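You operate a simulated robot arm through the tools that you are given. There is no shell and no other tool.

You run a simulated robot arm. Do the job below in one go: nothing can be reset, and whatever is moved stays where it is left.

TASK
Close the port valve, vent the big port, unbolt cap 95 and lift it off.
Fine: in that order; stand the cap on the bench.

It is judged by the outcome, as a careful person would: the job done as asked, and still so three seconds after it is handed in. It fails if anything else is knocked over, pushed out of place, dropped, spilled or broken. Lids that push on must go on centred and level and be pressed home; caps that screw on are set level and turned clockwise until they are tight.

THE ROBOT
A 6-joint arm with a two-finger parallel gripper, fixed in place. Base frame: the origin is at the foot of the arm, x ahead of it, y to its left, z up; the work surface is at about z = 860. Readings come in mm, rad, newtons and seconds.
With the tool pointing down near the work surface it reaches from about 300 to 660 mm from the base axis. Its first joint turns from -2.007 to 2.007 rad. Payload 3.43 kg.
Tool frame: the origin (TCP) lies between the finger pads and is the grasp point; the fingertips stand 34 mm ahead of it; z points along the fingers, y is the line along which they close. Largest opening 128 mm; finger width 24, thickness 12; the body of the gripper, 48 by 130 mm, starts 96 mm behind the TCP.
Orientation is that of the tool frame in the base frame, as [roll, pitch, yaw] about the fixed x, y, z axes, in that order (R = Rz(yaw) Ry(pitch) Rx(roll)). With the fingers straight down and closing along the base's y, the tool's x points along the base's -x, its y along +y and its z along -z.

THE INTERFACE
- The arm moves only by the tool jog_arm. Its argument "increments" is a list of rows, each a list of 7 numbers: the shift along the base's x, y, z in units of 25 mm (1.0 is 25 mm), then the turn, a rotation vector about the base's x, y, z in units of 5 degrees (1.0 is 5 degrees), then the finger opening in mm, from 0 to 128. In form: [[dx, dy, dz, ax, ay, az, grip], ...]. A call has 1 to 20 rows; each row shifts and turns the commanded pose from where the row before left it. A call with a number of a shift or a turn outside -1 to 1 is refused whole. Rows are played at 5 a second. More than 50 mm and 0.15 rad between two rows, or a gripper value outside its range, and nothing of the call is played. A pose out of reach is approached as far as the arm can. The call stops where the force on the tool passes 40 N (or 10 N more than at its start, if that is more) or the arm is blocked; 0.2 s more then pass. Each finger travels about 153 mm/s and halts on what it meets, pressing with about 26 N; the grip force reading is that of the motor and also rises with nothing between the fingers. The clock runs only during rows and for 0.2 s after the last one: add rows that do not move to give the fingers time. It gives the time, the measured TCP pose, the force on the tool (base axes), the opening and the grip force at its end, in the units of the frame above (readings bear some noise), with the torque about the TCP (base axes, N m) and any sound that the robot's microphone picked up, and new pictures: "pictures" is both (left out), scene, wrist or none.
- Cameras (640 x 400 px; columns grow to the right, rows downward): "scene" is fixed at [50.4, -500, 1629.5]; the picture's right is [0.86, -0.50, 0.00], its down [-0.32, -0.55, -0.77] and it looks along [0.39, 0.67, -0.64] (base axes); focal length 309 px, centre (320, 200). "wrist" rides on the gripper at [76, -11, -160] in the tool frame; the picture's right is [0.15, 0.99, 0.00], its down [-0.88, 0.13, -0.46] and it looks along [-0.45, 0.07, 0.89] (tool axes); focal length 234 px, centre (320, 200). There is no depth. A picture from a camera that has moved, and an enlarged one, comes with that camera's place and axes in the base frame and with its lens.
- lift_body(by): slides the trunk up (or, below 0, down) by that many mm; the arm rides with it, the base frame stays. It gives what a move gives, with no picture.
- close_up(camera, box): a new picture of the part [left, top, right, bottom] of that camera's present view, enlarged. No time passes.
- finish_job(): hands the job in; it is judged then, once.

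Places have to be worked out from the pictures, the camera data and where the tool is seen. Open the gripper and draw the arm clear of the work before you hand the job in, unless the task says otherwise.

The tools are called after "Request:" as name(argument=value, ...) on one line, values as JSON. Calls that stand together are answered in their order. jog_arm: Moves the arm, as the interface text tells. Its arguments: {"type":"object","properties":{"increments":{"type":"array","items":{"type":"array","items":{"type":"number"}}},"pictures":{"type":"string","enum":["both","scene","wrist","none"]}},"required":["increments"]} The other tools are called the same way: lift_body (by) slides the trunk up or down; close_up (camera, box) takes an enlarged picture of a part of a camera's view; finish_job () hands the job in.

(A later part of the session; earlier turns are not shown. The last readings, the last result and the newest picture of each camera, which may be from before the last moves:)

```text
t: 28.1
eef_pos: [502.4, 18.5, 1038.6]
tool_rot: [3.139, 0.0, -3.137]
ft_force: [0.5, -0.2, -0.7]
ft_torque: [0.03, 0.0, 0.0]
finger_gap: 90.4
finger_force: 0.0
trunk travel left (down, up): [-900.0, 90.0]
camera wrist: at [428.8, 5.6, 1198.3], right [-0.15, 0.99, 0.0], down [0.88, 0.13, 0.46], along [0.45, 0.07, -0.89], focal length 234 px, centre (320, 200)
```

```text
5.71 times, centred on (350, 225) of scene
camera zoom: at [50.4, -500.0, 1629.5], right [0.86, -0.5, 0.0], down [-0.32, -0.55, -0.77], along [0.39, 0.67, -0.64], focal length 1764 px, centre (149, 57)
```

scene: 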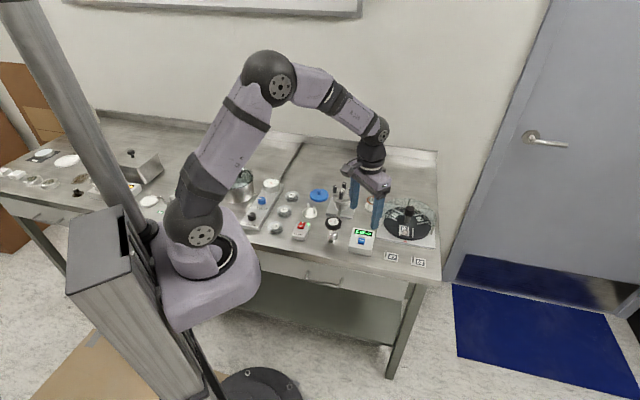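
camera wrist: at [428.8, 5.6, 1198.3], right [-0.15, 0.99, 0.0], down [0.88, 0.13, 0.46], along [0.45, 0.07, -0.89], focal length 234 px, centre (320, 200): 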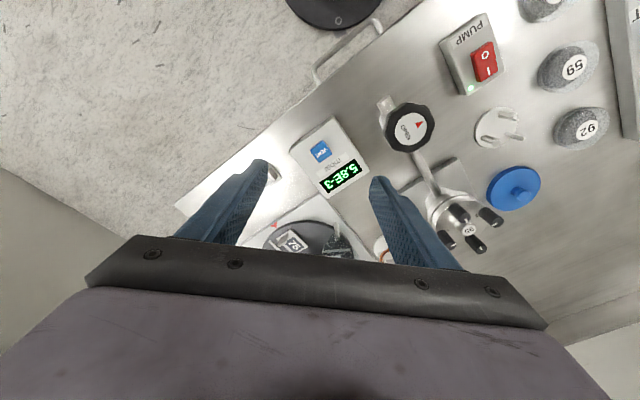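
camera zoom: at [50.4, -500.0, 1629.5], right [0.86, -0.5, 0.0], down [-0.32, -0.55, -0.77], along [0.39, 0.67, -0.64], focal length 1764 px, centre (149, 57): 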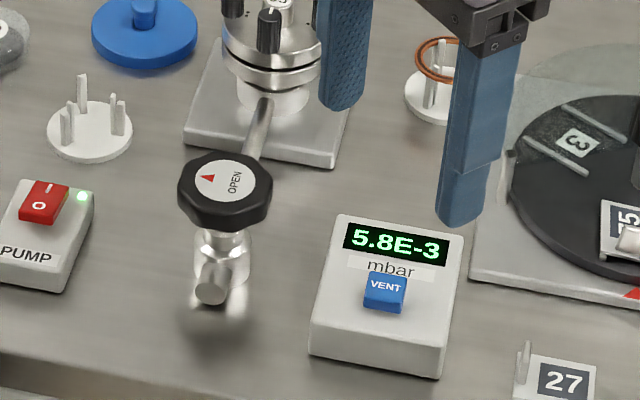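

The gauge box's VENT button top is at about (507, 21, 904). I close the fingers, centre over it, and descend to just above.

Request:
jog_arm(increments=[[0.2, 0.1, 0, 0, 0, 0, 50], [0, 0, 0, 0, 0, 0, 0], [0, 0, -0.88, 0, 0, 0, 0], [0, 0, -0.88, 0, 0, 0, 0], [0, 0, -0.88, 0, 0, 0, 0], [0, 0, -0.8, 0, 0, 0, 0]])

Request:
close_up(camera="wrist", box=[256, 110, 384, 210])

Request:
close_up(camera="scene", box=[330, 200, 394, 260])

```text
t: 29.5
eef_pos: [508.2, 20.8, 952.1]
tool_rot: [3.138, -0.001, -3.139]
ft_force: [-0.3, -0.6, -0.7]
ft_torque: [-0.02, 0.03, 0.01]
finger_gap: 0.0
finger_force: 25.9
trunk travel left (down, up): [-900.0, 90.0]
camera wrist: at [434.0, 8.7, 1111.8], right [-0.15, 0.99, 0.0], down [0.88, 0.13, 0.46], along [0.45, 0.07, -0.89], focal length 234 px, centre (320, 200)
```

scene: 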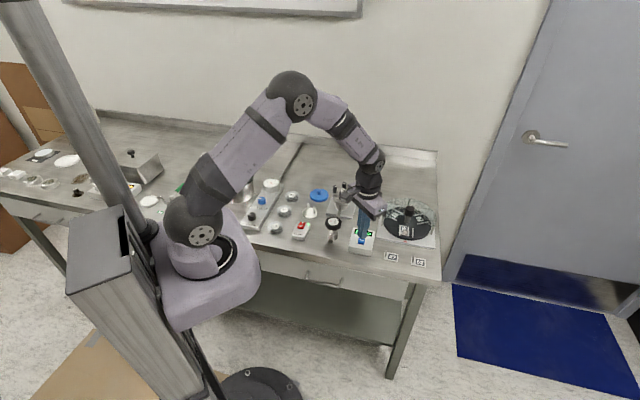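
wrist: 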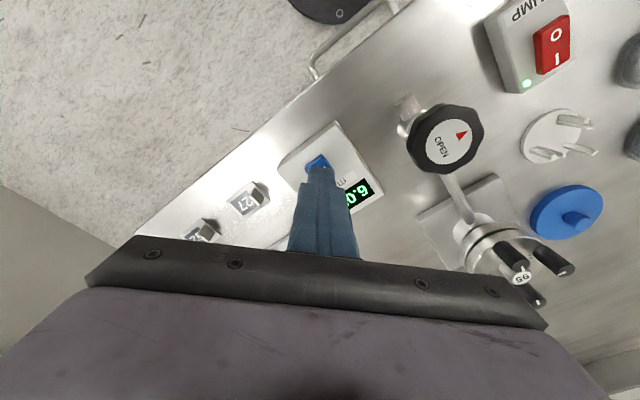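

```text
4.00 times, centred on (320, 160) of wrist
camera zoom: at [434.0, 8.7, 1111.8], right [-0.15, 0.99, 0.0], down [0.88, 0.13, 0.46], along [0.45, 0.07, -0.89], focal length 937 px, centre (320, 360)
```

zoom: 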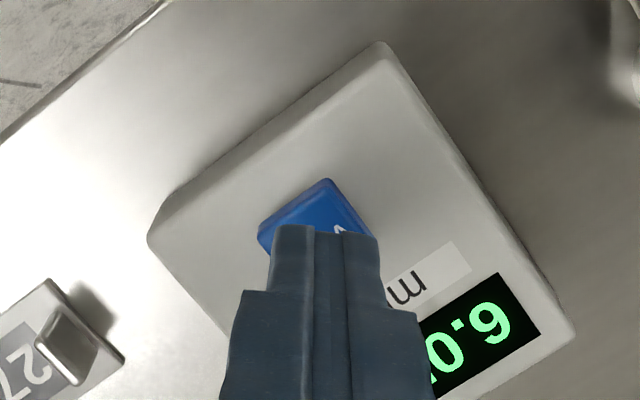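

```text
6.67 times, centred on (362, 230) of scene
camera zoom: at [50.4, -500.0, 1629.5], right [0.86, -0.5, 0.0], down [-0.32, -0.55, -0.77], along [0.39, 0.67, -0.64], focal length 2059 px, centre (40, 0)
```

zoom: 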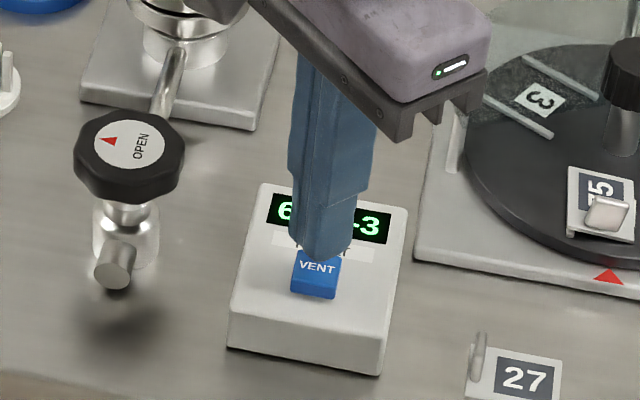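

The tips are about 14 mm above the button. I shift 2.5 mm toward the base to centre on it, then press down in small steps.

Request:
jog_arm(increments=[[-0.1, 0, -0.3, 0, 0, 0, 0], [0, 0, -0.16, 0, 0, 0, 0], [0, 0, -0.08, 0, 0, 0, 0]])

Request:
close_up(camera="scene", box=[330, 200, 394, 260])

Request:
close_up(camera="wrist", box=[256, 110, 384, 210])

```text
t: 30.3
eef_pos: [505.0, 22.3, 938.8]
tool_rot: [3.138, 0.0, -3.14]
ft_force: [0.3, 0.6, -0.4]
ft_torque: [0.0, -0.05, 0.0]
finger_gap: 0.0
finger_force: 26.0
trunk travel left (down, up): [-900.0, 90.0]
camera wrist: at [431.2, 8.7, 1098.9], right [-0.15, 0.99, 0.0], down [0.88, 0.13, 0.46], along [0.45, 0.07, -0.89], focal length 234 px, centre (320, 200)
```

scene: 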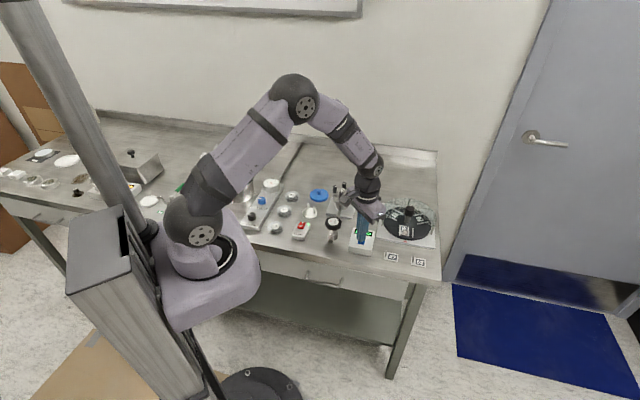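
wrist: 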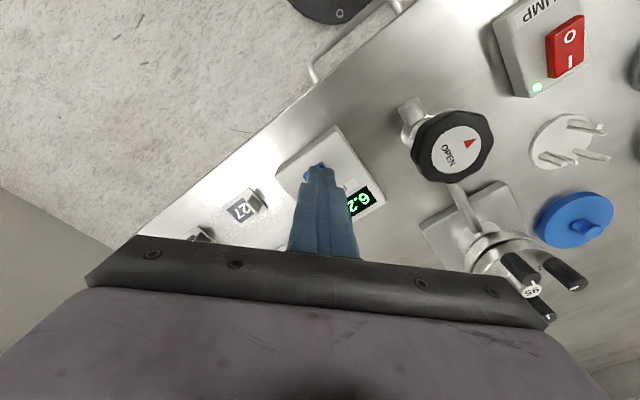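

```text
6.67 times, centred on (362, 230) of scene
camera zoom: at [50.4, -500.0, 1629.5], right [0.86, -0.5, 0.0], down [-0.32, -0.55, -0.77], along [0.39, 0.67, -0.64], focal length 2059 px, centre (40, 0)
```

zoom: 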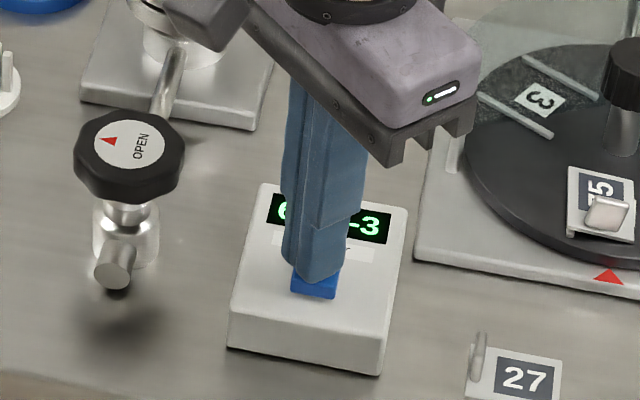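

```text
4.00 times, centred on (320, 160) of wrist
camera zoom: at [431.2, 8.7, 1098.9], right [-0.15, 0.99, 0.0], down [0.88, 0.13, 0.46], along [0.45, 0.07, -0.89], focal length 937 px, centre (320, 360)
```

zoom: 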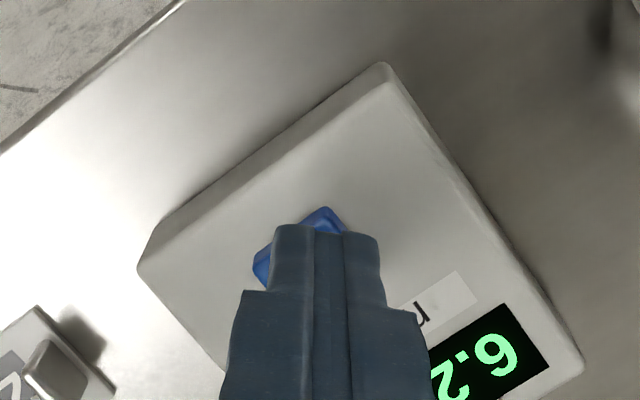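

The tips are now at the button's top and centred within 2 mm. I keep pressing in 2 mm steps.

Request:
jog_arm(increments=[[0, -0.06, -0.04, 0, 0, 0, 0], [0, 0, -0.08, 0, 0, 0, 0], [0, 0, -0.08, 0, 0, 0, 0], [0, 0, 0, 0, 0, 0, 0]], pictures="wrist")

Request:
close_up(camera="scene", box=[330, 200, 394, 260])

```text
t: 31.3
eef_pos: [505.7, 19.2, 934.5]
tool_rot: [3.137, 0.0, -3.139]
ft_force: [2.2, 0.1, 2.5]
ft_torque: [0.05, 0.0, -0.01]
finger_gap: 0.0
finger_force: 26.1
trunk travel left (down, up): [-900.0, 90.0]
heard: click
camera wrist: at [431.2, 7.1, 1093.9], right [-0.15, 0.99, 0.0], down [0.88, 0.13, 0.46], along [0.45, 0.07, -0.89], focal length 234 px, centre (320, 200)
```

wrist: 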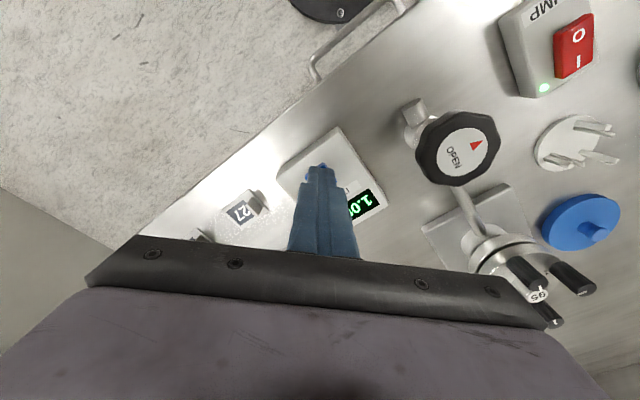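

```text
6.67 times, centred on (362, 230) of scene
camera zoom: at [50.4, -500.0, 1629.5], right [0.86, -0.5, 0.0], down [-0.32, -0.55, -0.77], along [0.39, 0.67, -0.64], focal length 2059 px, centre (40, 0)
```

zoom: 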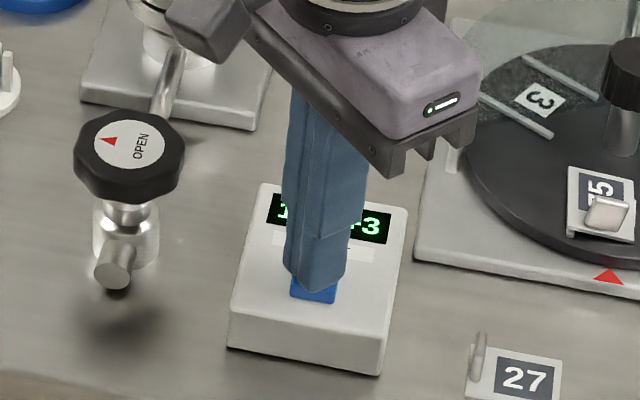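

A click was heard and the gauge jumped to about 1.0E+3. I lift straight off the button and check the reading.

Request:
jog_arm(increments=[[0, 0, 0.4, 0, 0, 0, 0], [0, 0, 1, 0, 0, 0, 0], [0, 0, 1, 0, 0, 0, 0], [0, 0, 1, 0, 0, 0, 0], [0, 0, 1, 0, 0, 0, 60], [0, 0, 1, 0, 0, 0, 100]], pictures="wrist")

Request:
close_up(camera="scene", box=[330, 170, 410, 260])

```text
t: 32.7
eef_pos: [503.9, 19.4, 1070.6]
tool_rot: [3.139, 0.0, -3.139]
ft_force: [-0.1, 0.4, 0.1]
ft_torque: [-0.02, 0.0, -0.05]
finger_gap: 100.2
finger_force: 0.0
trunk travel left (down, up): [-900.0, 90.0]
camera wrist: at [430.6, 6.8, 1229.5], right [-0.15, 0.99, 0.0], down [0.88, 0.13, 0.46], along [0.45, 0.07, -0.89], focal length 234 px, centre (320, 200)
```

wrist: 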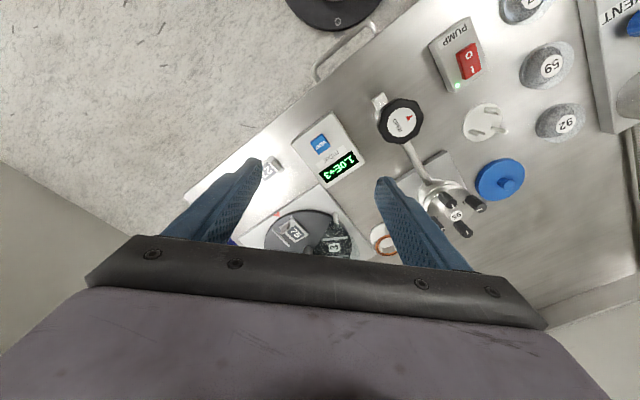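

```text
4.44 times, centred on (370, 215) of scene
camera zoom: at [50.4, -500.0, 1629.5], right [0.86, -0.5, 0.0], down [-0.32, -0.55, -0.77], along [0.39, 0.67, -0.64], focal length 1372 px, centre (98, 133)
```

zoom: 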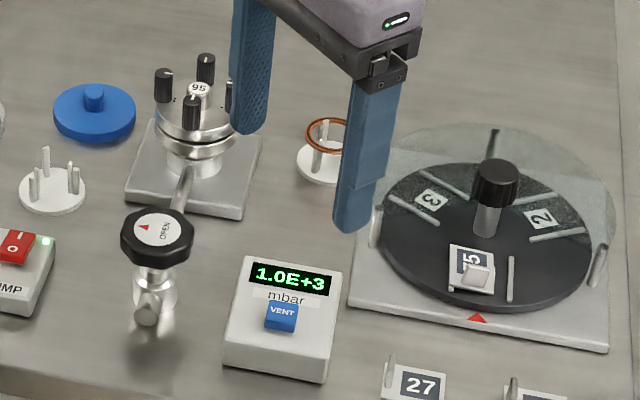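

The gauge reads 1.0E+3 mbar, so the port is vented. Next I move over the cap 95 port to look at the bolts.

Request:
jog_arm(increments=[[0.08, 0.97, 0, 0, 0, 0, 128], [0.08, 0.97, 0, 0, 0, 0, 128], [0.08, 0.97, 0, 0, 0, 0, 128], [0.08, 0.97, 0, 0, 0, 0, 128], [0.08, 0.97, 0, 0, 0, 0, 128], [0.08, 0.97, 0, 0, 0, 0, 128], [0.08, 0.97, 0, 0, 0, 0, 128], [0.08, 0.97, 0, 0, 0, 0, 128]])

Request:
close_up(camera="wrist", box=[272, 120, 400, 220])

Request:
close_up(camera="scene", box=[310, 160, 374, 230])

```text
t: 34.5
eef_pos: [520.7, 213.7, 1067.8]
tool_rot: [3.137, 0.001, -3.14]
ft_force: [-0.1, -0.4, -0.7]
ft_torque: [-0.04, -0.02, -0.01]
finger_gap: 128.1
finger_force: 0.1
trunk travel left (down, up): [-900.0, 90.0]
camera wrist: at [447.1, 201.6, 1228.5], right [-0.15, 0.99, 0.0], down [0.88, 0.13, 0.46], along [0.45, 0.07, -0.89], focal length 234 px, centre (320, 200)
```

scene: 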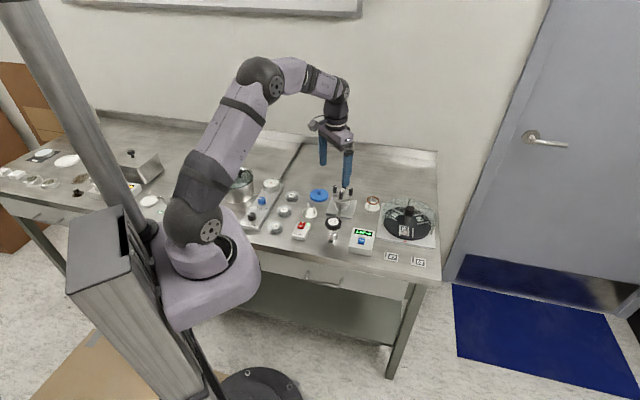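
wrist: 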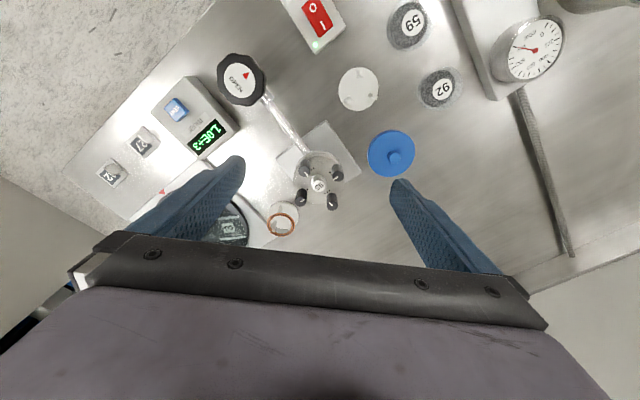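

```text
4.00 times, centred on (336, 170) of wrist
camera zoom: at [447.1, 201.6, 1228.5], right [-0.15, 0.99, 0.0], down [0.88, 0.13, 0.46], along [0.45, 0.07, -0.89], focal length 937 px, centre (256, 320)
```

zoom: 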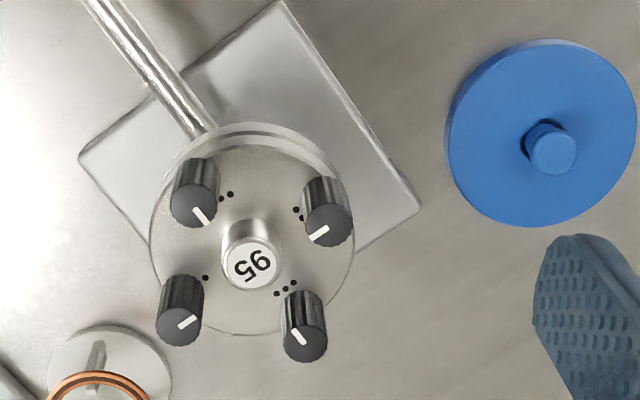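

```text
5.71 times, centred on (342, 195) of scene
camera zoom: at [50.4, -500.0, 1629.5], right [0.86, -0.5, 0.0], down [-0.32, -0.55, -0.77], along [0.39, 0.67, -0.64], focal length 1764 px, centre (194, 229)
```

zoom: 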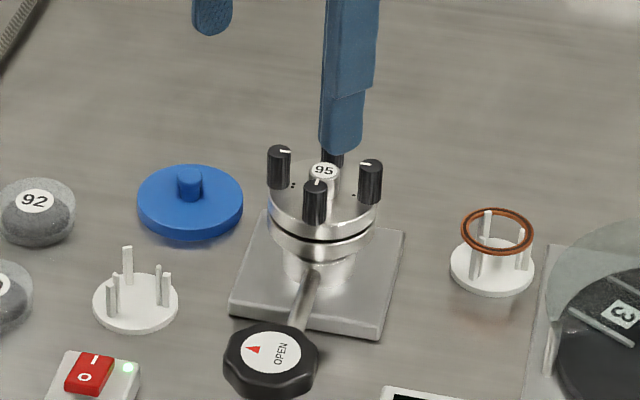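

The four black bolt knobs sit in a square of about 42 mm around the "95" handle. Dots beside them mark bolts 1–4. I zoom in to count the dots and judge heights.

Request:
close_up(camera="wrist", box=[296, 150, 352, 216])

Request:
close_up(camera="scene", box=[326, 178, 358, 218])

```text
6.06 times, centred on (324, 183) of wrist
camera zoom: at [447.1, 201.6, 1228.5], right [-0.15, 0.99, 0.0], down [0.88, 0.13, 0.46], along [0.45, 0.07, -0.89], focal length 1419 px, centre (296, 303)
```

zoom: 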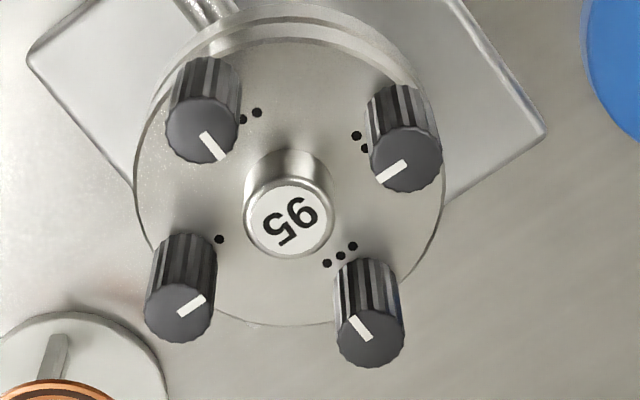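

```text
10.00 times, centred on (342, 198) of scene
camera zoom: at [50.4, -500.0, 1629.5], right [0.86, -0.5, 0.0], down [-0.32, -0.55, -0.77], along [0.39, 0.67, -0.64], focal length 3088 px, centre (100, 220)
```

zoom: 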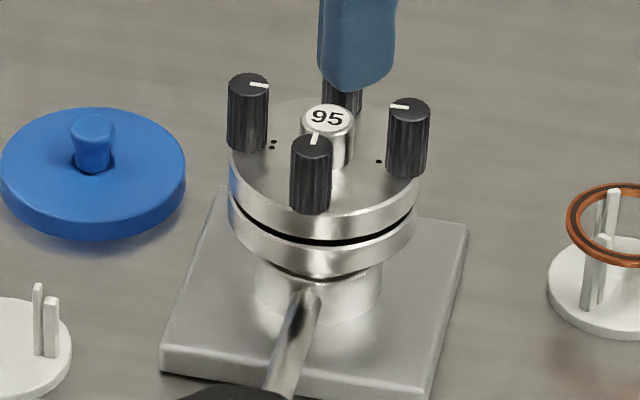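

Counting the visible and hidden dots, the bolts are 1 at about (591, 199), 2 at (550, 240), 3 at (591, 240) and 4 at (549, 198), which is a star order. I'll undo them in that order. First I position over bolt 1 to check alignment.

Request:
jog_arm(increments=[[0.94, -0.2, -0.5, 0, 0, 0, 100], [0.94, -0.2, -0.5, 0, 0, 0, 80], [0.94, -0.2, -0.5, 0, 0, 0, 70]])

Request:
close_up(camera="wrist", box=[272, 110, 368, 190])

```text
t: 35.3
eef_pos: [591.5, 197.5, 1030.1]
tool_rot: [3.138, -0.002, -3.138]
ft_force: [1.6, 0.3, -0.5]
ft_torque: [0.01, 0.03, 0.0]
finger_gap: 69.9
finger_force: 0.2
trunk travel left (down, up): [-900.0, 90.0]
camera wrist: at [518.5, 186.1, 1190.5], right [-0.15, 0.99, 0.0], down [0.88, 0.13, 0.45], along [0.45, 0.07, -0.89], focal length 234 px, centre (320, 200)
```

scene: 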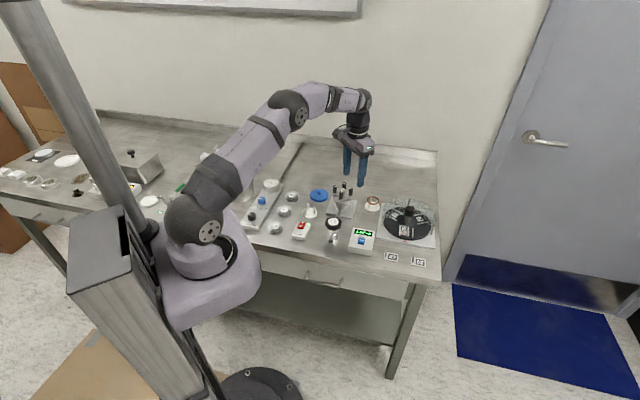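
wrist: 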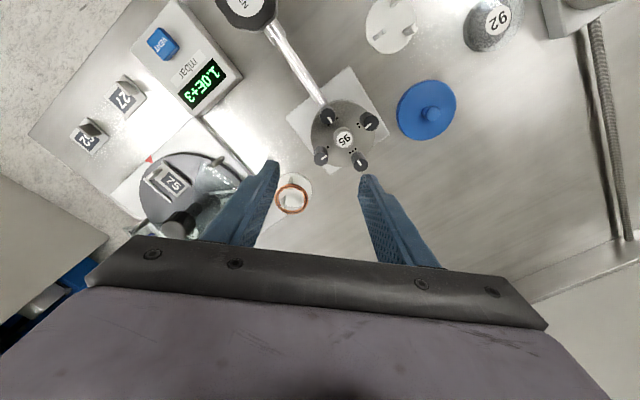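

```text
5.00 times, centred on (320, 150) of wrist
camera zoom: at [518.5, 186.1, 1190.5], right [-0.15, 0.99, 0.0], down [0.88, 0.13, 0.45], along [0.45, 0.07, -0.89], focal length 1171 px, centre (320, 450)
```

zoom: 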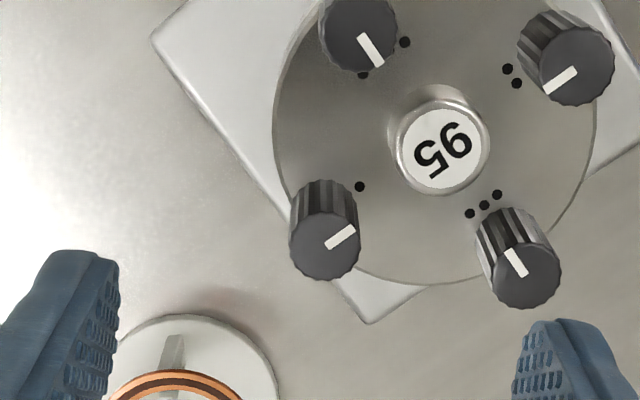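

The dots confirm the order: upper-right has 2 dots and upper-left has 4. Bolt 1's top is at about (589, 199, 955). I narrow the fingers to a 30 mm gap, which clears the neighbouring knobs, and hover just above bolt 1.

Request:
jog_arm(increments=[[-0.1, 0.06, 0, 0, 0, 0, 30], [0, 0, -0.5, 0, 0, 0, 30], [0, 0, -0.7, 0, 0, 0, 30]])

Request:
close_up(camera="wrist", box=[272, 130, 368, 210])

Request:
close_up(camera="scene", box=[322, 168, 370, 218])

```text
t: 36.1
eef_pos: [589.2, 199.7, 1001.4]
tool_rot: [3.139, 0.0, -3.138]
ft_force: [0.1, 0.6, -0.1]
ft_torque: [0.02, 0.03, 0.0]
finger_gap: 29.7
finger_force: 0.0
trunk travel left (down, up): [-900.0, 90.0]
camera wrist: at [515.0, 187.6, 1160.7], right [-0.15, 0.99, 0.0], down [0.88, 0.13, 0.46], along [0.45, 0.07, -0.89], focal length 234 px, centre (320, 200)
```

scene: 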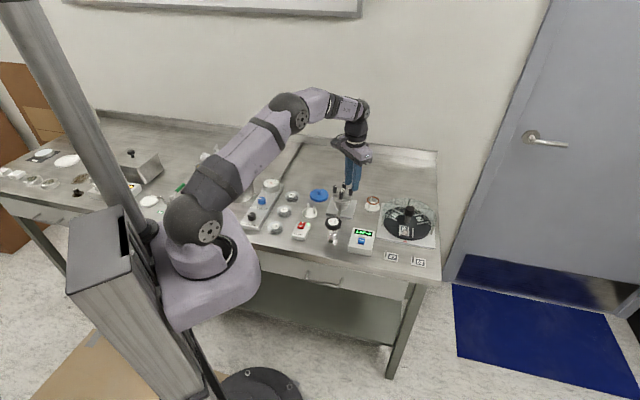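
wrist: 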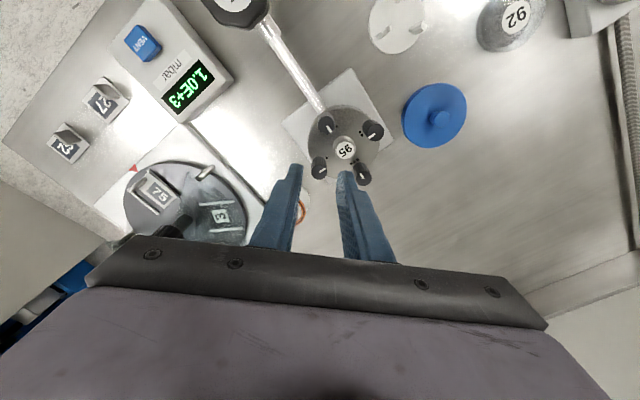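

```text
5.00 times, centred on (320, 170) of wrist
camera zoom: at [515.0, 187.6, 1160.7], right [-0.15, 0.99, 0.0], down [0.88, 0.13, 0.46], along [0.45, 0.07, -0.89], focal length 1171 px, centre (320, 350)
```

zoom: 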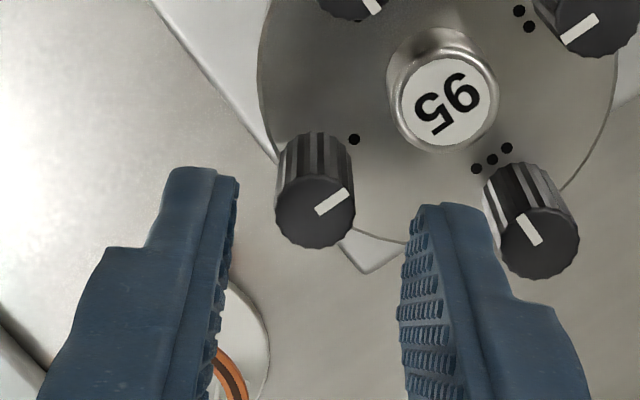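

```text
8.00 times, centred on (346, 193) of scene
camera zoom: at [50.4, -500.0, 1629.5], right [0.86, -0.5, 0.0], down [-0.32, -0.55, -0.77], along [0.39, 0.67, -0.64], focal length 2470 px, centre (112, 256)
```

zoom: 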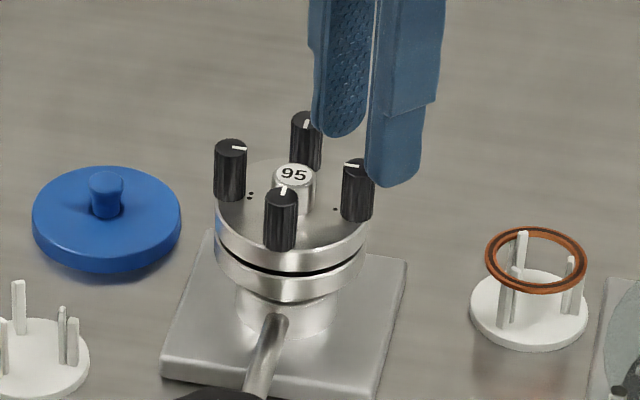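

The tool axis is centred on bolt 1 to under 1 mm. The handle top is about 10 mm below the knob tops, so I grip only the top 7 mm of the knob (tips at z = 948) to stay clear of the handle.

Request:
jog_arm(increments=[[0, 0, -0.4, 0, 0, 0, 30], [0, 0, -0.36, 0, 0, 0, 30], [0, 0, 0, 0, 0, 0, 8], [0, 0, 0, 0, 0, 0, 8]])

Request:
close_up(camera="wrist", box=[272, 130, 368, 210])

Request:
close_up(camera="scene", box=[322, 168, 370, 218])

```text
t: 37.1
eef_pos: [587.9, 198.3, 981.6]
tool_rot: [3.137, -0.001, -3.139]
ft_force: [0.3, -5.5, -0.3]
ft_torque: [-0.24, -0.05, 0.0]
finger_gap: 13.9
finger_force: 25.9
trunk travel left (down, up): [-900.0, 90.0]
camera wrist: at [515.1, 186.6, 1142.1], right [-0.15, 0.99, 0.0], down [0.88, 0.13, 0.46], along [0.45, 0.07, -0.89], focal length 234 px, centre (320, 200)
```

scene: 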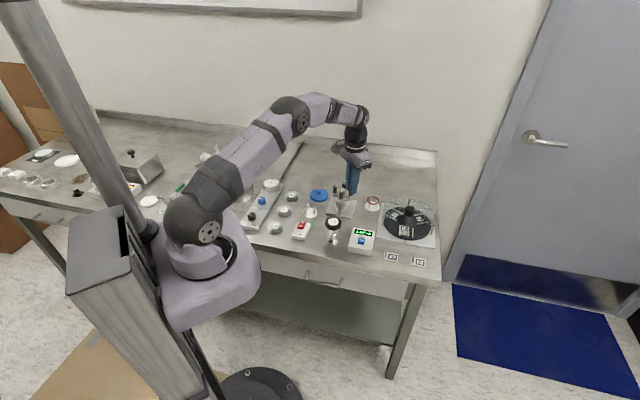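
wrist: 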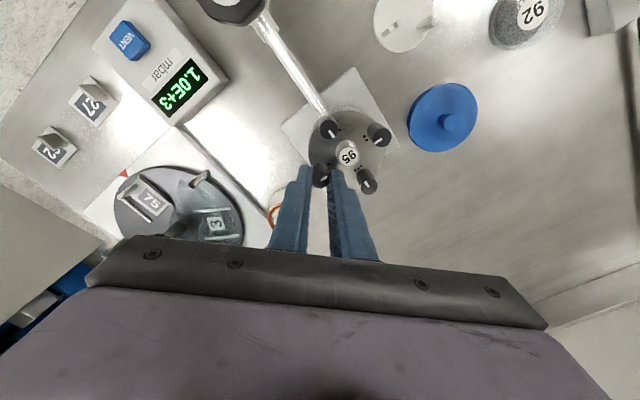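

```text
5.00 times, centred on (320, 170) of wrist
camera zoom: at [515.1, 186.6, 1142.1], right [-0.15, 0.99, 0.0], down [0.88, 0.13, 0.46], along [0.45, 0.07, -0.89], focal length 1171 px, centre (320, 350)
```

zoom: 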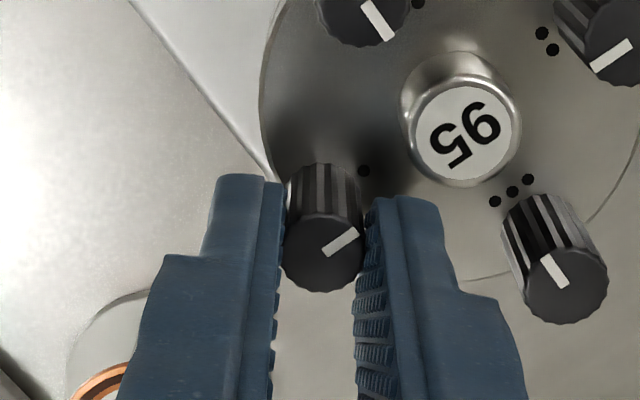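

```text
8.00 times, centred on (346, 193) of scene
camera zoom: at [50.4, -500.0, 1629.5], right [0.86, -0.5, 0.0], down [-0.32, -0.55, -0.77], along [0.39, 0.67, -0.64], focal length 2470 px, centre (112, 256)
```

zoom: 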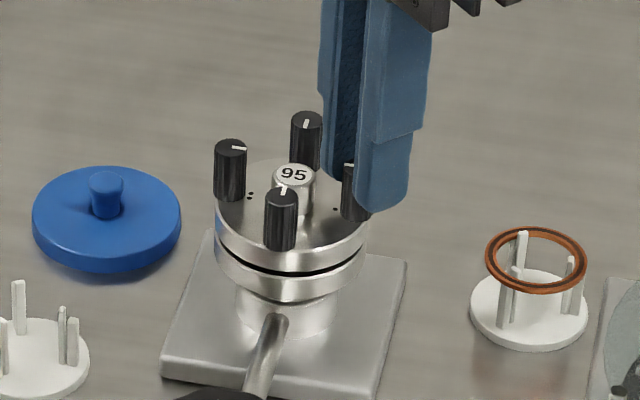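

Bolt 1 is gripped with a 13.9 mm gap. I turn counter-clockwise (+z) to loosen it, starting with 30° to see how it behaves.

Request:
jog_arm(increments=[[0, 0, 0, 0, 0, 1, 8], [0, 0, 0, 0, 0, 1, 8], [0, 0, 0, 0, 0, 1, 8], [0, 0, 0, 0, 0, 1, 8], [0, 0, 0, 0, 0, 1, 8], [0, 0, 0, 0, 0, 1, 8]], pictures="wrist")

Request:
close_up(camera="wrist", box=[272, 130, 368, 210])

```text
t: 38.5
eef_pos: [591.0, 199.9, 983.1]
tool_rot: [3.136, 0.001, -2.61]
ft_force: [6.3, 3.6, 0.0]
ft_torque: [0.0, -0.5, -0.02]
finger_gap: 14.1
finger_force: 26.5
trunk travel left (down, up): [-900.0, 90.0]
camera wrist: at [532.2, 151.7, 1142.0], right [-0.63, 0.78, 0.0], down [0.69, 0.56, 0.46], along [0.35, 0.29, -0.89], focal length 234 px, centre (320, 200)
```

wrist: 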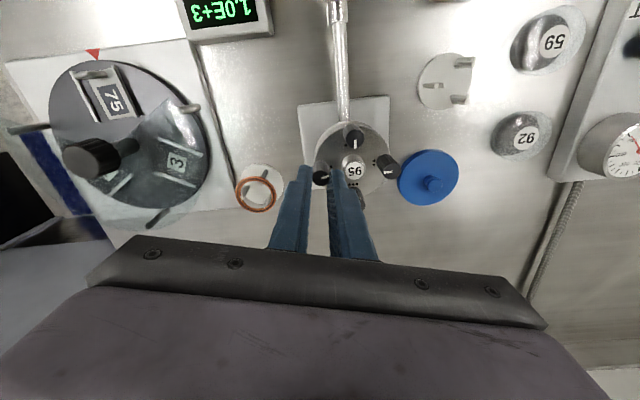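

```text
5.00 times, centred on (320, 170) of wrist
camera zoom: at [532.2, 151.7, 1142.0], right [-0.63, 0.78, 0.0], down [0.69, 0.56, 0.46], along [0.35, 0.29, -0.89], focal length 1171 px, centre (320, 350)
```

zoom: 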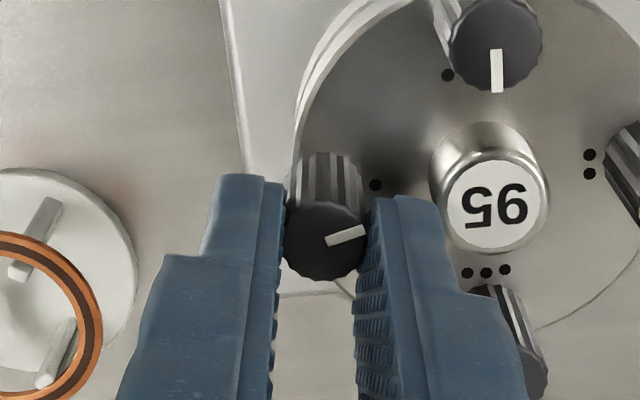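

Request:
jog_arm(increments=[[0, 0, 0, 0, 0, 1, 0], [0, 0, 0, 0, 0, 1, 0], [0, 0, 0, 0, 0, 1, 0], [0, 0, 0, 0, 0, 1, 0], [0, 0, 0, 0, 0, 1, 0], [0, 0, 0, 0, 0, 1, 0]], pictures="wrist")

Request:
close_up(camera="wrist", box=[272, 130, 368, 210])

Request:
close_up(camera="scene", box=[322, 168, 370, 218])

```text
t: 39.9
eef_pos: [587.8, 200.4, 982.8]
tool_rot: [3.139, -0.003, -2.087]
ft_force: [-3.1, 7.9, 4.5]
ft_torque: [-0.14, 0.23, -0.04]
finger_gap: 14.1
finger_force: 26.2
trunk travel left (down, up): [-900.0, 90.0]
camera wrist: at [562.5, 129.0, 1142.9], right [-0.93, 0.36, 0.0], down [0.32, 0.83, 0.46], along [0.16, 0.43, -0.89], focal length 234 px, centre (320, 200)
```

wrist: 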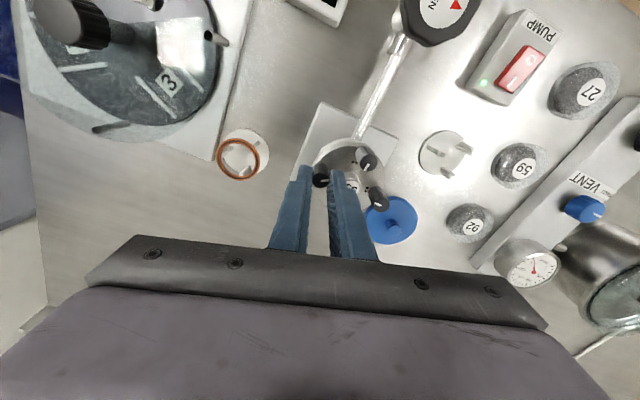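

```text
5.00 times, centred on (320, 170) of wrist
camera zoom: at [562.5, 129.0, 1142.9], right [-0.93, 0.36, 0.0], down [0.32, 0.83, 0.46], along [0.16, 0.43, -0.89], focal length 1171 px, centre (320, 350)
```

zoom: 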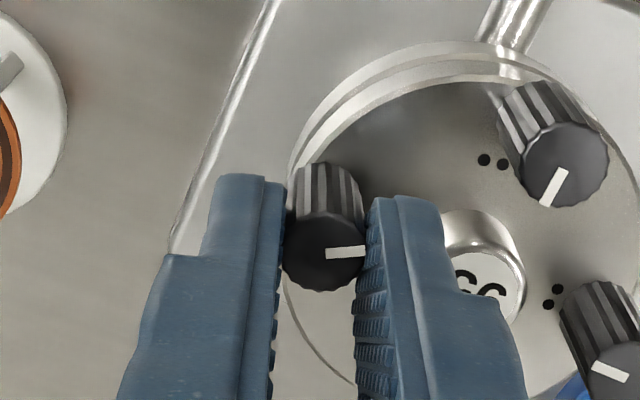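

```text
8.00 times, centred on (346, 193) of scene
camera zoom: at [50.4, -500.0, 1629.5], right [0.86, -0.5, 0.0], down [-0.32, -0.55, -0.77], along [0.39, 0.67, -0.64], focal length 2470 px, centre (112, 256)
```

zoom: 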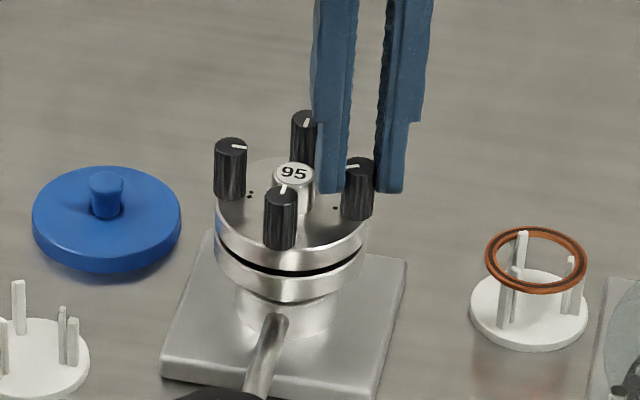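

Bolt 1 is turning, about 33° so far with some slip in the fingers. I keep turning counter-clockwise.

Request:
jog_arm(increments=[[0, 0, 0, 0, 0, 1, 0], [0, 0, 0, 0, 0, 1, 0], [0, 0, 0, 0, 0, 1, 0], [0, 0, 0, 0, 0, 1, 0], [0, 0, 0, 0, 0, 1, 0], [0, 0, 0, 0, 0, 1, 0], [0, 0, 0, 0, 0, 1, 0], [0, 0, 0, 0, 0, 1, 0], [0, 0, 0, 0, 0, 1, 0], [0, 0, 0, 0, 0, 1, 0], [0, 0, 0, 0, 0, 1, 0], [0, 0, 0, 0, 0, 1, 0]], pictures="wrist")

Request:
close_up(camera="wrist", box=[272, 130, 368, 210])

Request:
close_up(camera="scene", box=[322, 168, 370, 218])

```text
t: 41.7
eef_pos: [591.6, 208.6, 981.6]
tool_rot: [-3.136, 0.034, -1.487]
ft_force: [1.7, 15.0, -6.4]
ft_torque: [-0.44, -1.45, -7.97]
finger_gap: 13.3
finger_force: 26.0
trunk travel left (down, up): [-900.0, 90.0]
stopped in row 8: the force on the tool passed its limit at 41 N (the readings are from after the stop); the commanded pose is now the measured one
camera wrist: at [611.1, 129.0, 1139.8], right [-0.97, -0.23, -0.01], down [-0.21, 0.85, 0.48], along [-0.1, 0.47, -0.88], focal length 234 px, centre (320, 200)
```

wrist: 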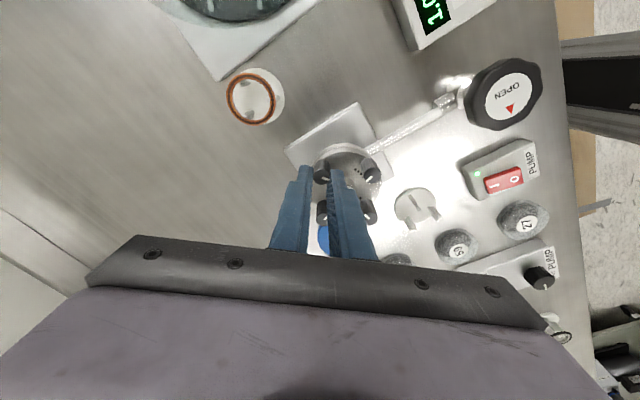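

```text
5.00 times, centred on (320, 170) of wrist
camera zoom: at [611.1, 129.0, 1139.8], right [-0.97, -0.23, -0.01], down [-0.21, 0.85, 0.48], along [-0.1, 0.47, -0.88], focal length 1171 px, centre (320, 350)
```

zoom: 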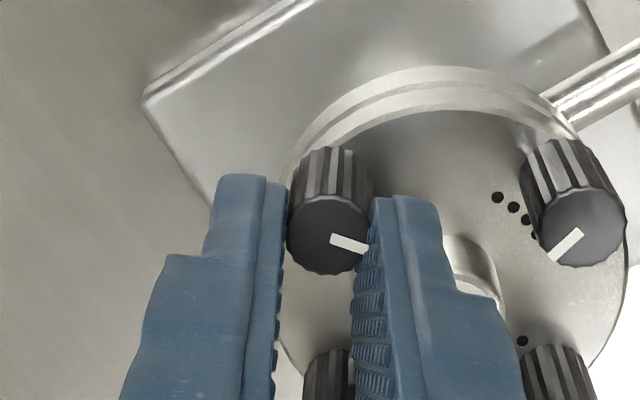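

```text
8.00 times, centred on (346, 193) of scene
camera zoom: at [50.4, -500.0, 1629.5], right [0.86, -0.5, 0.0], down [-0.32, -0.55, -0.77], along [0.39, 0.67, -0.64], focal length 2470 px, centre (112, 256)
```

zoom: 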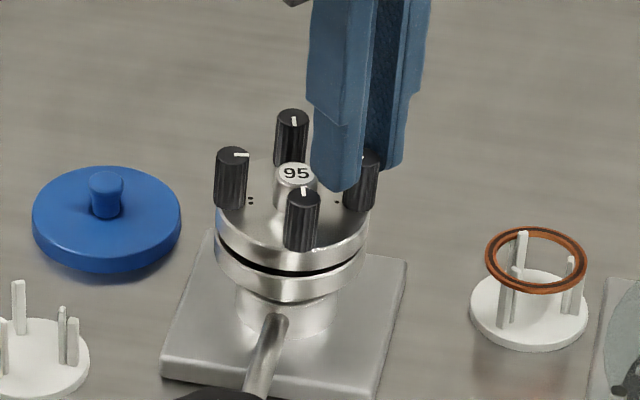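

Something blocked the turn: a large torque was read and the TCP was dragged about 8 mm in +y, and the cap seems to have twisted a little. I stop and inspect before doing anything else.

Request:
close_up(camera="scene", box=[160, 60, 460, 260])

Request:
close_up(camera="scene", box=[310, 90, 400, 220])

Request:
close_up(camera="wrist", box=[240, 120, 440, 260])

```text
2.00 times, centred on (310, 160) of scene
camera zoom: at [50.4, -500.0, 1629.5], right [0.86, -0.5, 0.0], down [-0.32, -0.55, -0.77], along [0.39, 0.67, -0.64], focal length 618 px, centre (340, 280)
```

zoom: 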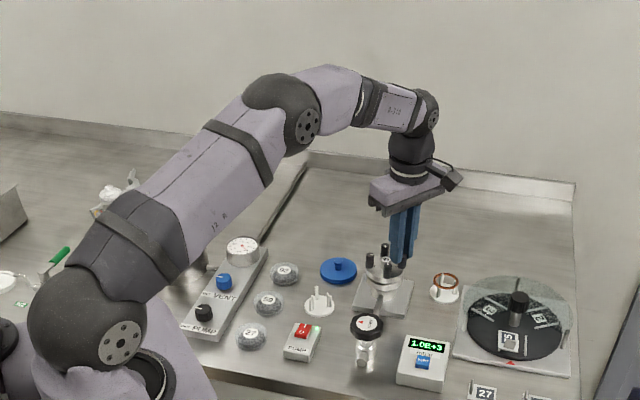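

```text
3.08 times, centred on (355, 155) of scene
camera zoom: at [50.4, -500.0, 1629.5], right [0.86, -0.5, 0.0], down [-0.32, -0.55, -0.77], along [0.39, 0.67, -0.64], focal length 950 px, centre (212, 338)
```

zoom: 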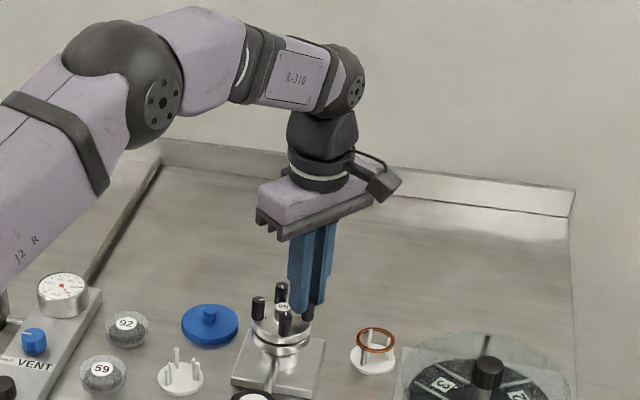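

```text
2.86 times, centred on (340, 190) of wrist
camera zoom: at [611.1, 129.0, 1139.8], right [-0.97, -0.23, -0.01], down [-0.21, 0.85, 0.48], along [-0.1, 0.47, -0.88], focal length 669 px, centre (263, 229)
```

zoom: 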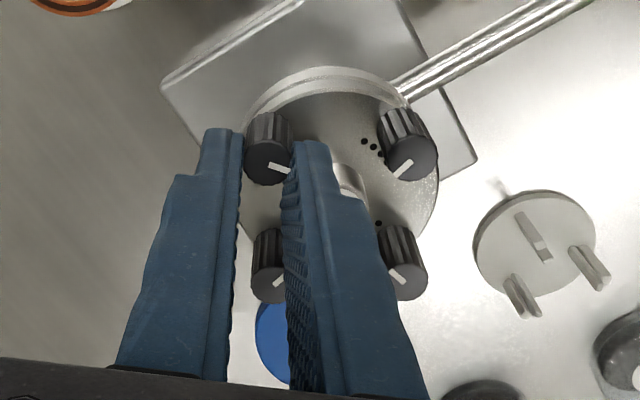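

The inner finger seems to have wedged against the centre handle, and the tool's torque twisted the cap about 15° counter-clockwise. I back the rotation off by 10° to relieve the load.

Request:
jog_arm(increments=[[0, 0, 0, 0, 0, -1, 14], [0, 0, 0, 0, 0, -1, 14]], pictures="wrist")

Request:
close_up(camera="wrist", box=[240, 120, 440, 260])

Request:
close_up(camera="scene", box=[322, 168, 370, 218])

```text
t: 42.3
eef_pos: [592.0, 206.4, 983.4]
tool_rot: [-3.137, 0.02, -1.641]
ft_force: [-0.1, 4.2, -13.0]
ft_torque: [-0.95, -0.61, -4.17]
finger_gap: 14.7
finger_force: 0.4
trunk travel left (down, up): [-900.0, 90.0]
camera wrist: at [598.0, 126.5, 1141.2], right [-1.0, -0.07, -0.01], down [-0.07, 0.88, 0.47], along [-0.03, 0.47, -0.88], focal length 234 px, centre (320, 200)
```

wrist: 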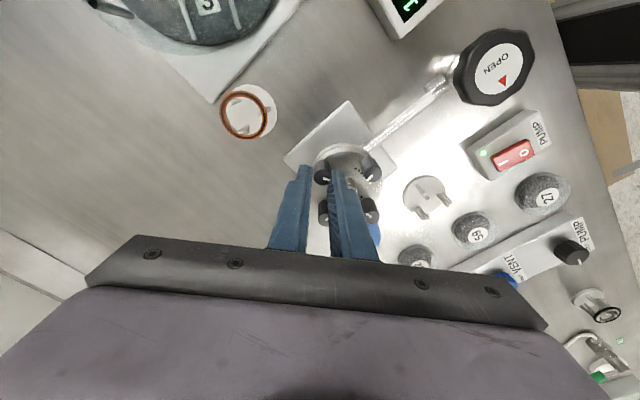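

```text
2.86 times, centred on (340, 190) of wrist
camera zoom: at [598.0, 126.5, 1141.2], right [-1.0, -0.07, -0.01], down [-0.07, 0.88, 0.47], along [-0.03, 0.47, -0.88], focal length 669 px, centre (263, 229)
```

zoom: 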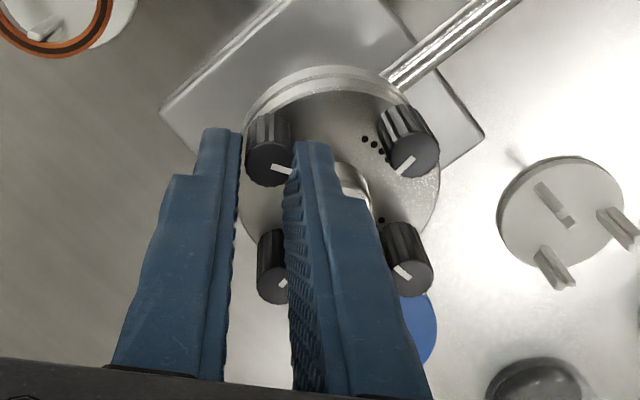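

```text
8.00 times, centred on (346, 193) of scene
camera zoom: at [50.4, -500.0, 1629.5], right [0.86, -0.5, 0.0], down [-0.32, -0.55, -0.77], along [0.39, 0.67, -0.64], focal length 2470 px, centre (112, 256)
```

zoom: 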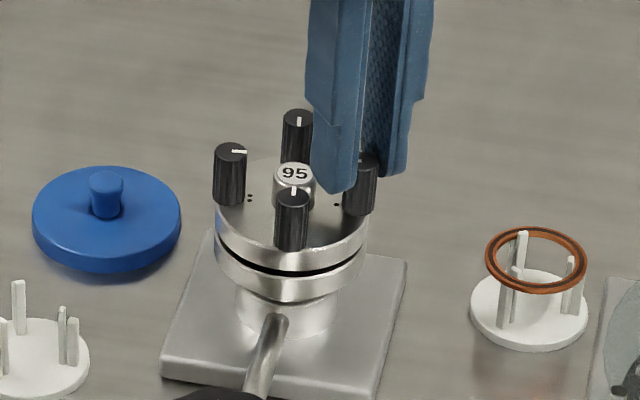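

The cap springs back as I reverse: torque is down to −4.2 N·m and the twist is about half. I keep backing off until the load is gone.

Request:
jog_arm(increments=[[0, -0.08, 0, 0, 0, -1, 16], [0, -0.08, 0, 0, 0, -1, 16]], pictures="wrist")

Request:
close_up(camera="scene", box=[322, 168, 370, 218])

Request:
close_up(camera="wrist", box=[272, 130, 368, 210])

```text
t: 42.9
eef_pos: [591.8, 202.8, 982.8]
tool_rot: [-3.135, 0.02, -1.808]
ft_force: [-1.8, 2.5, -7.4]
ft_torque: [-0.81, 0.27, -1.93]
finger_gap: 17.7
finger_force: 1.6
trunk travel left (down, up): [-900.0, 90.0]
camera wrist: at [584.2, 123.4, 1141.7], right [-1.0, 0.09, -0.01], down [0.08, 0.88, 0.47], along [0.05, 0.47, -0.88], focal length 234 px, centre (320, 200)
```

wrist: 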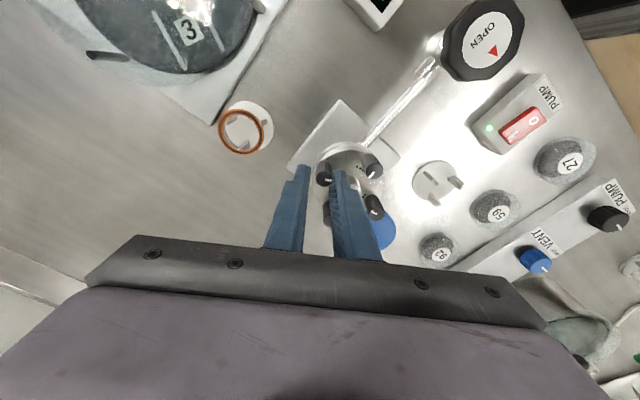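

```text
8.00 times, centred on (346, 193) of scene
camera zoom: at [50.4, -500.0, 1629.5], right [0.86, -0.5, 0.0], down [-0.32, -0.55, -0.77], along [0.39, 0.67, -0.64], focal length 2470 px, centre (112, 256)
```

zoom: 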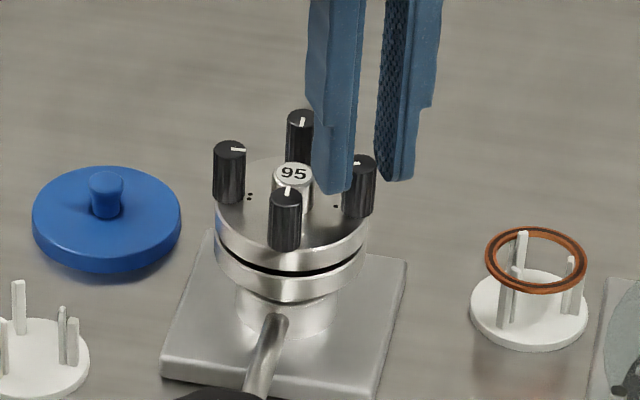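

```text
5.00 times, centred on (320, 170) of wrist
camera zoom: at [584.2, 123.4, 1141.7], right [-1.0, 0.09, -0.01], down [0.08, 0.88, 0.47], along [0.05, 0.47, -0.88], focal length 1171 px, centre (320, 350)
```

zoom: 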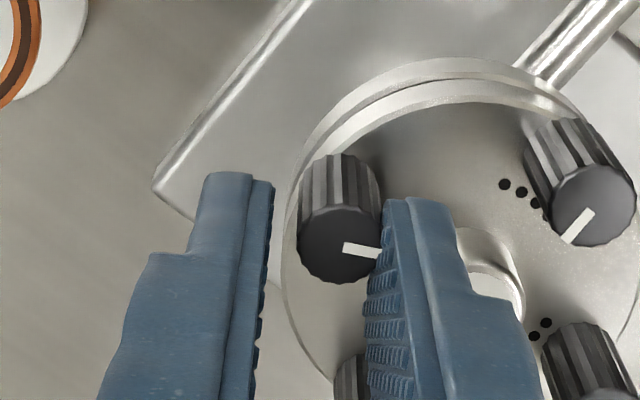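

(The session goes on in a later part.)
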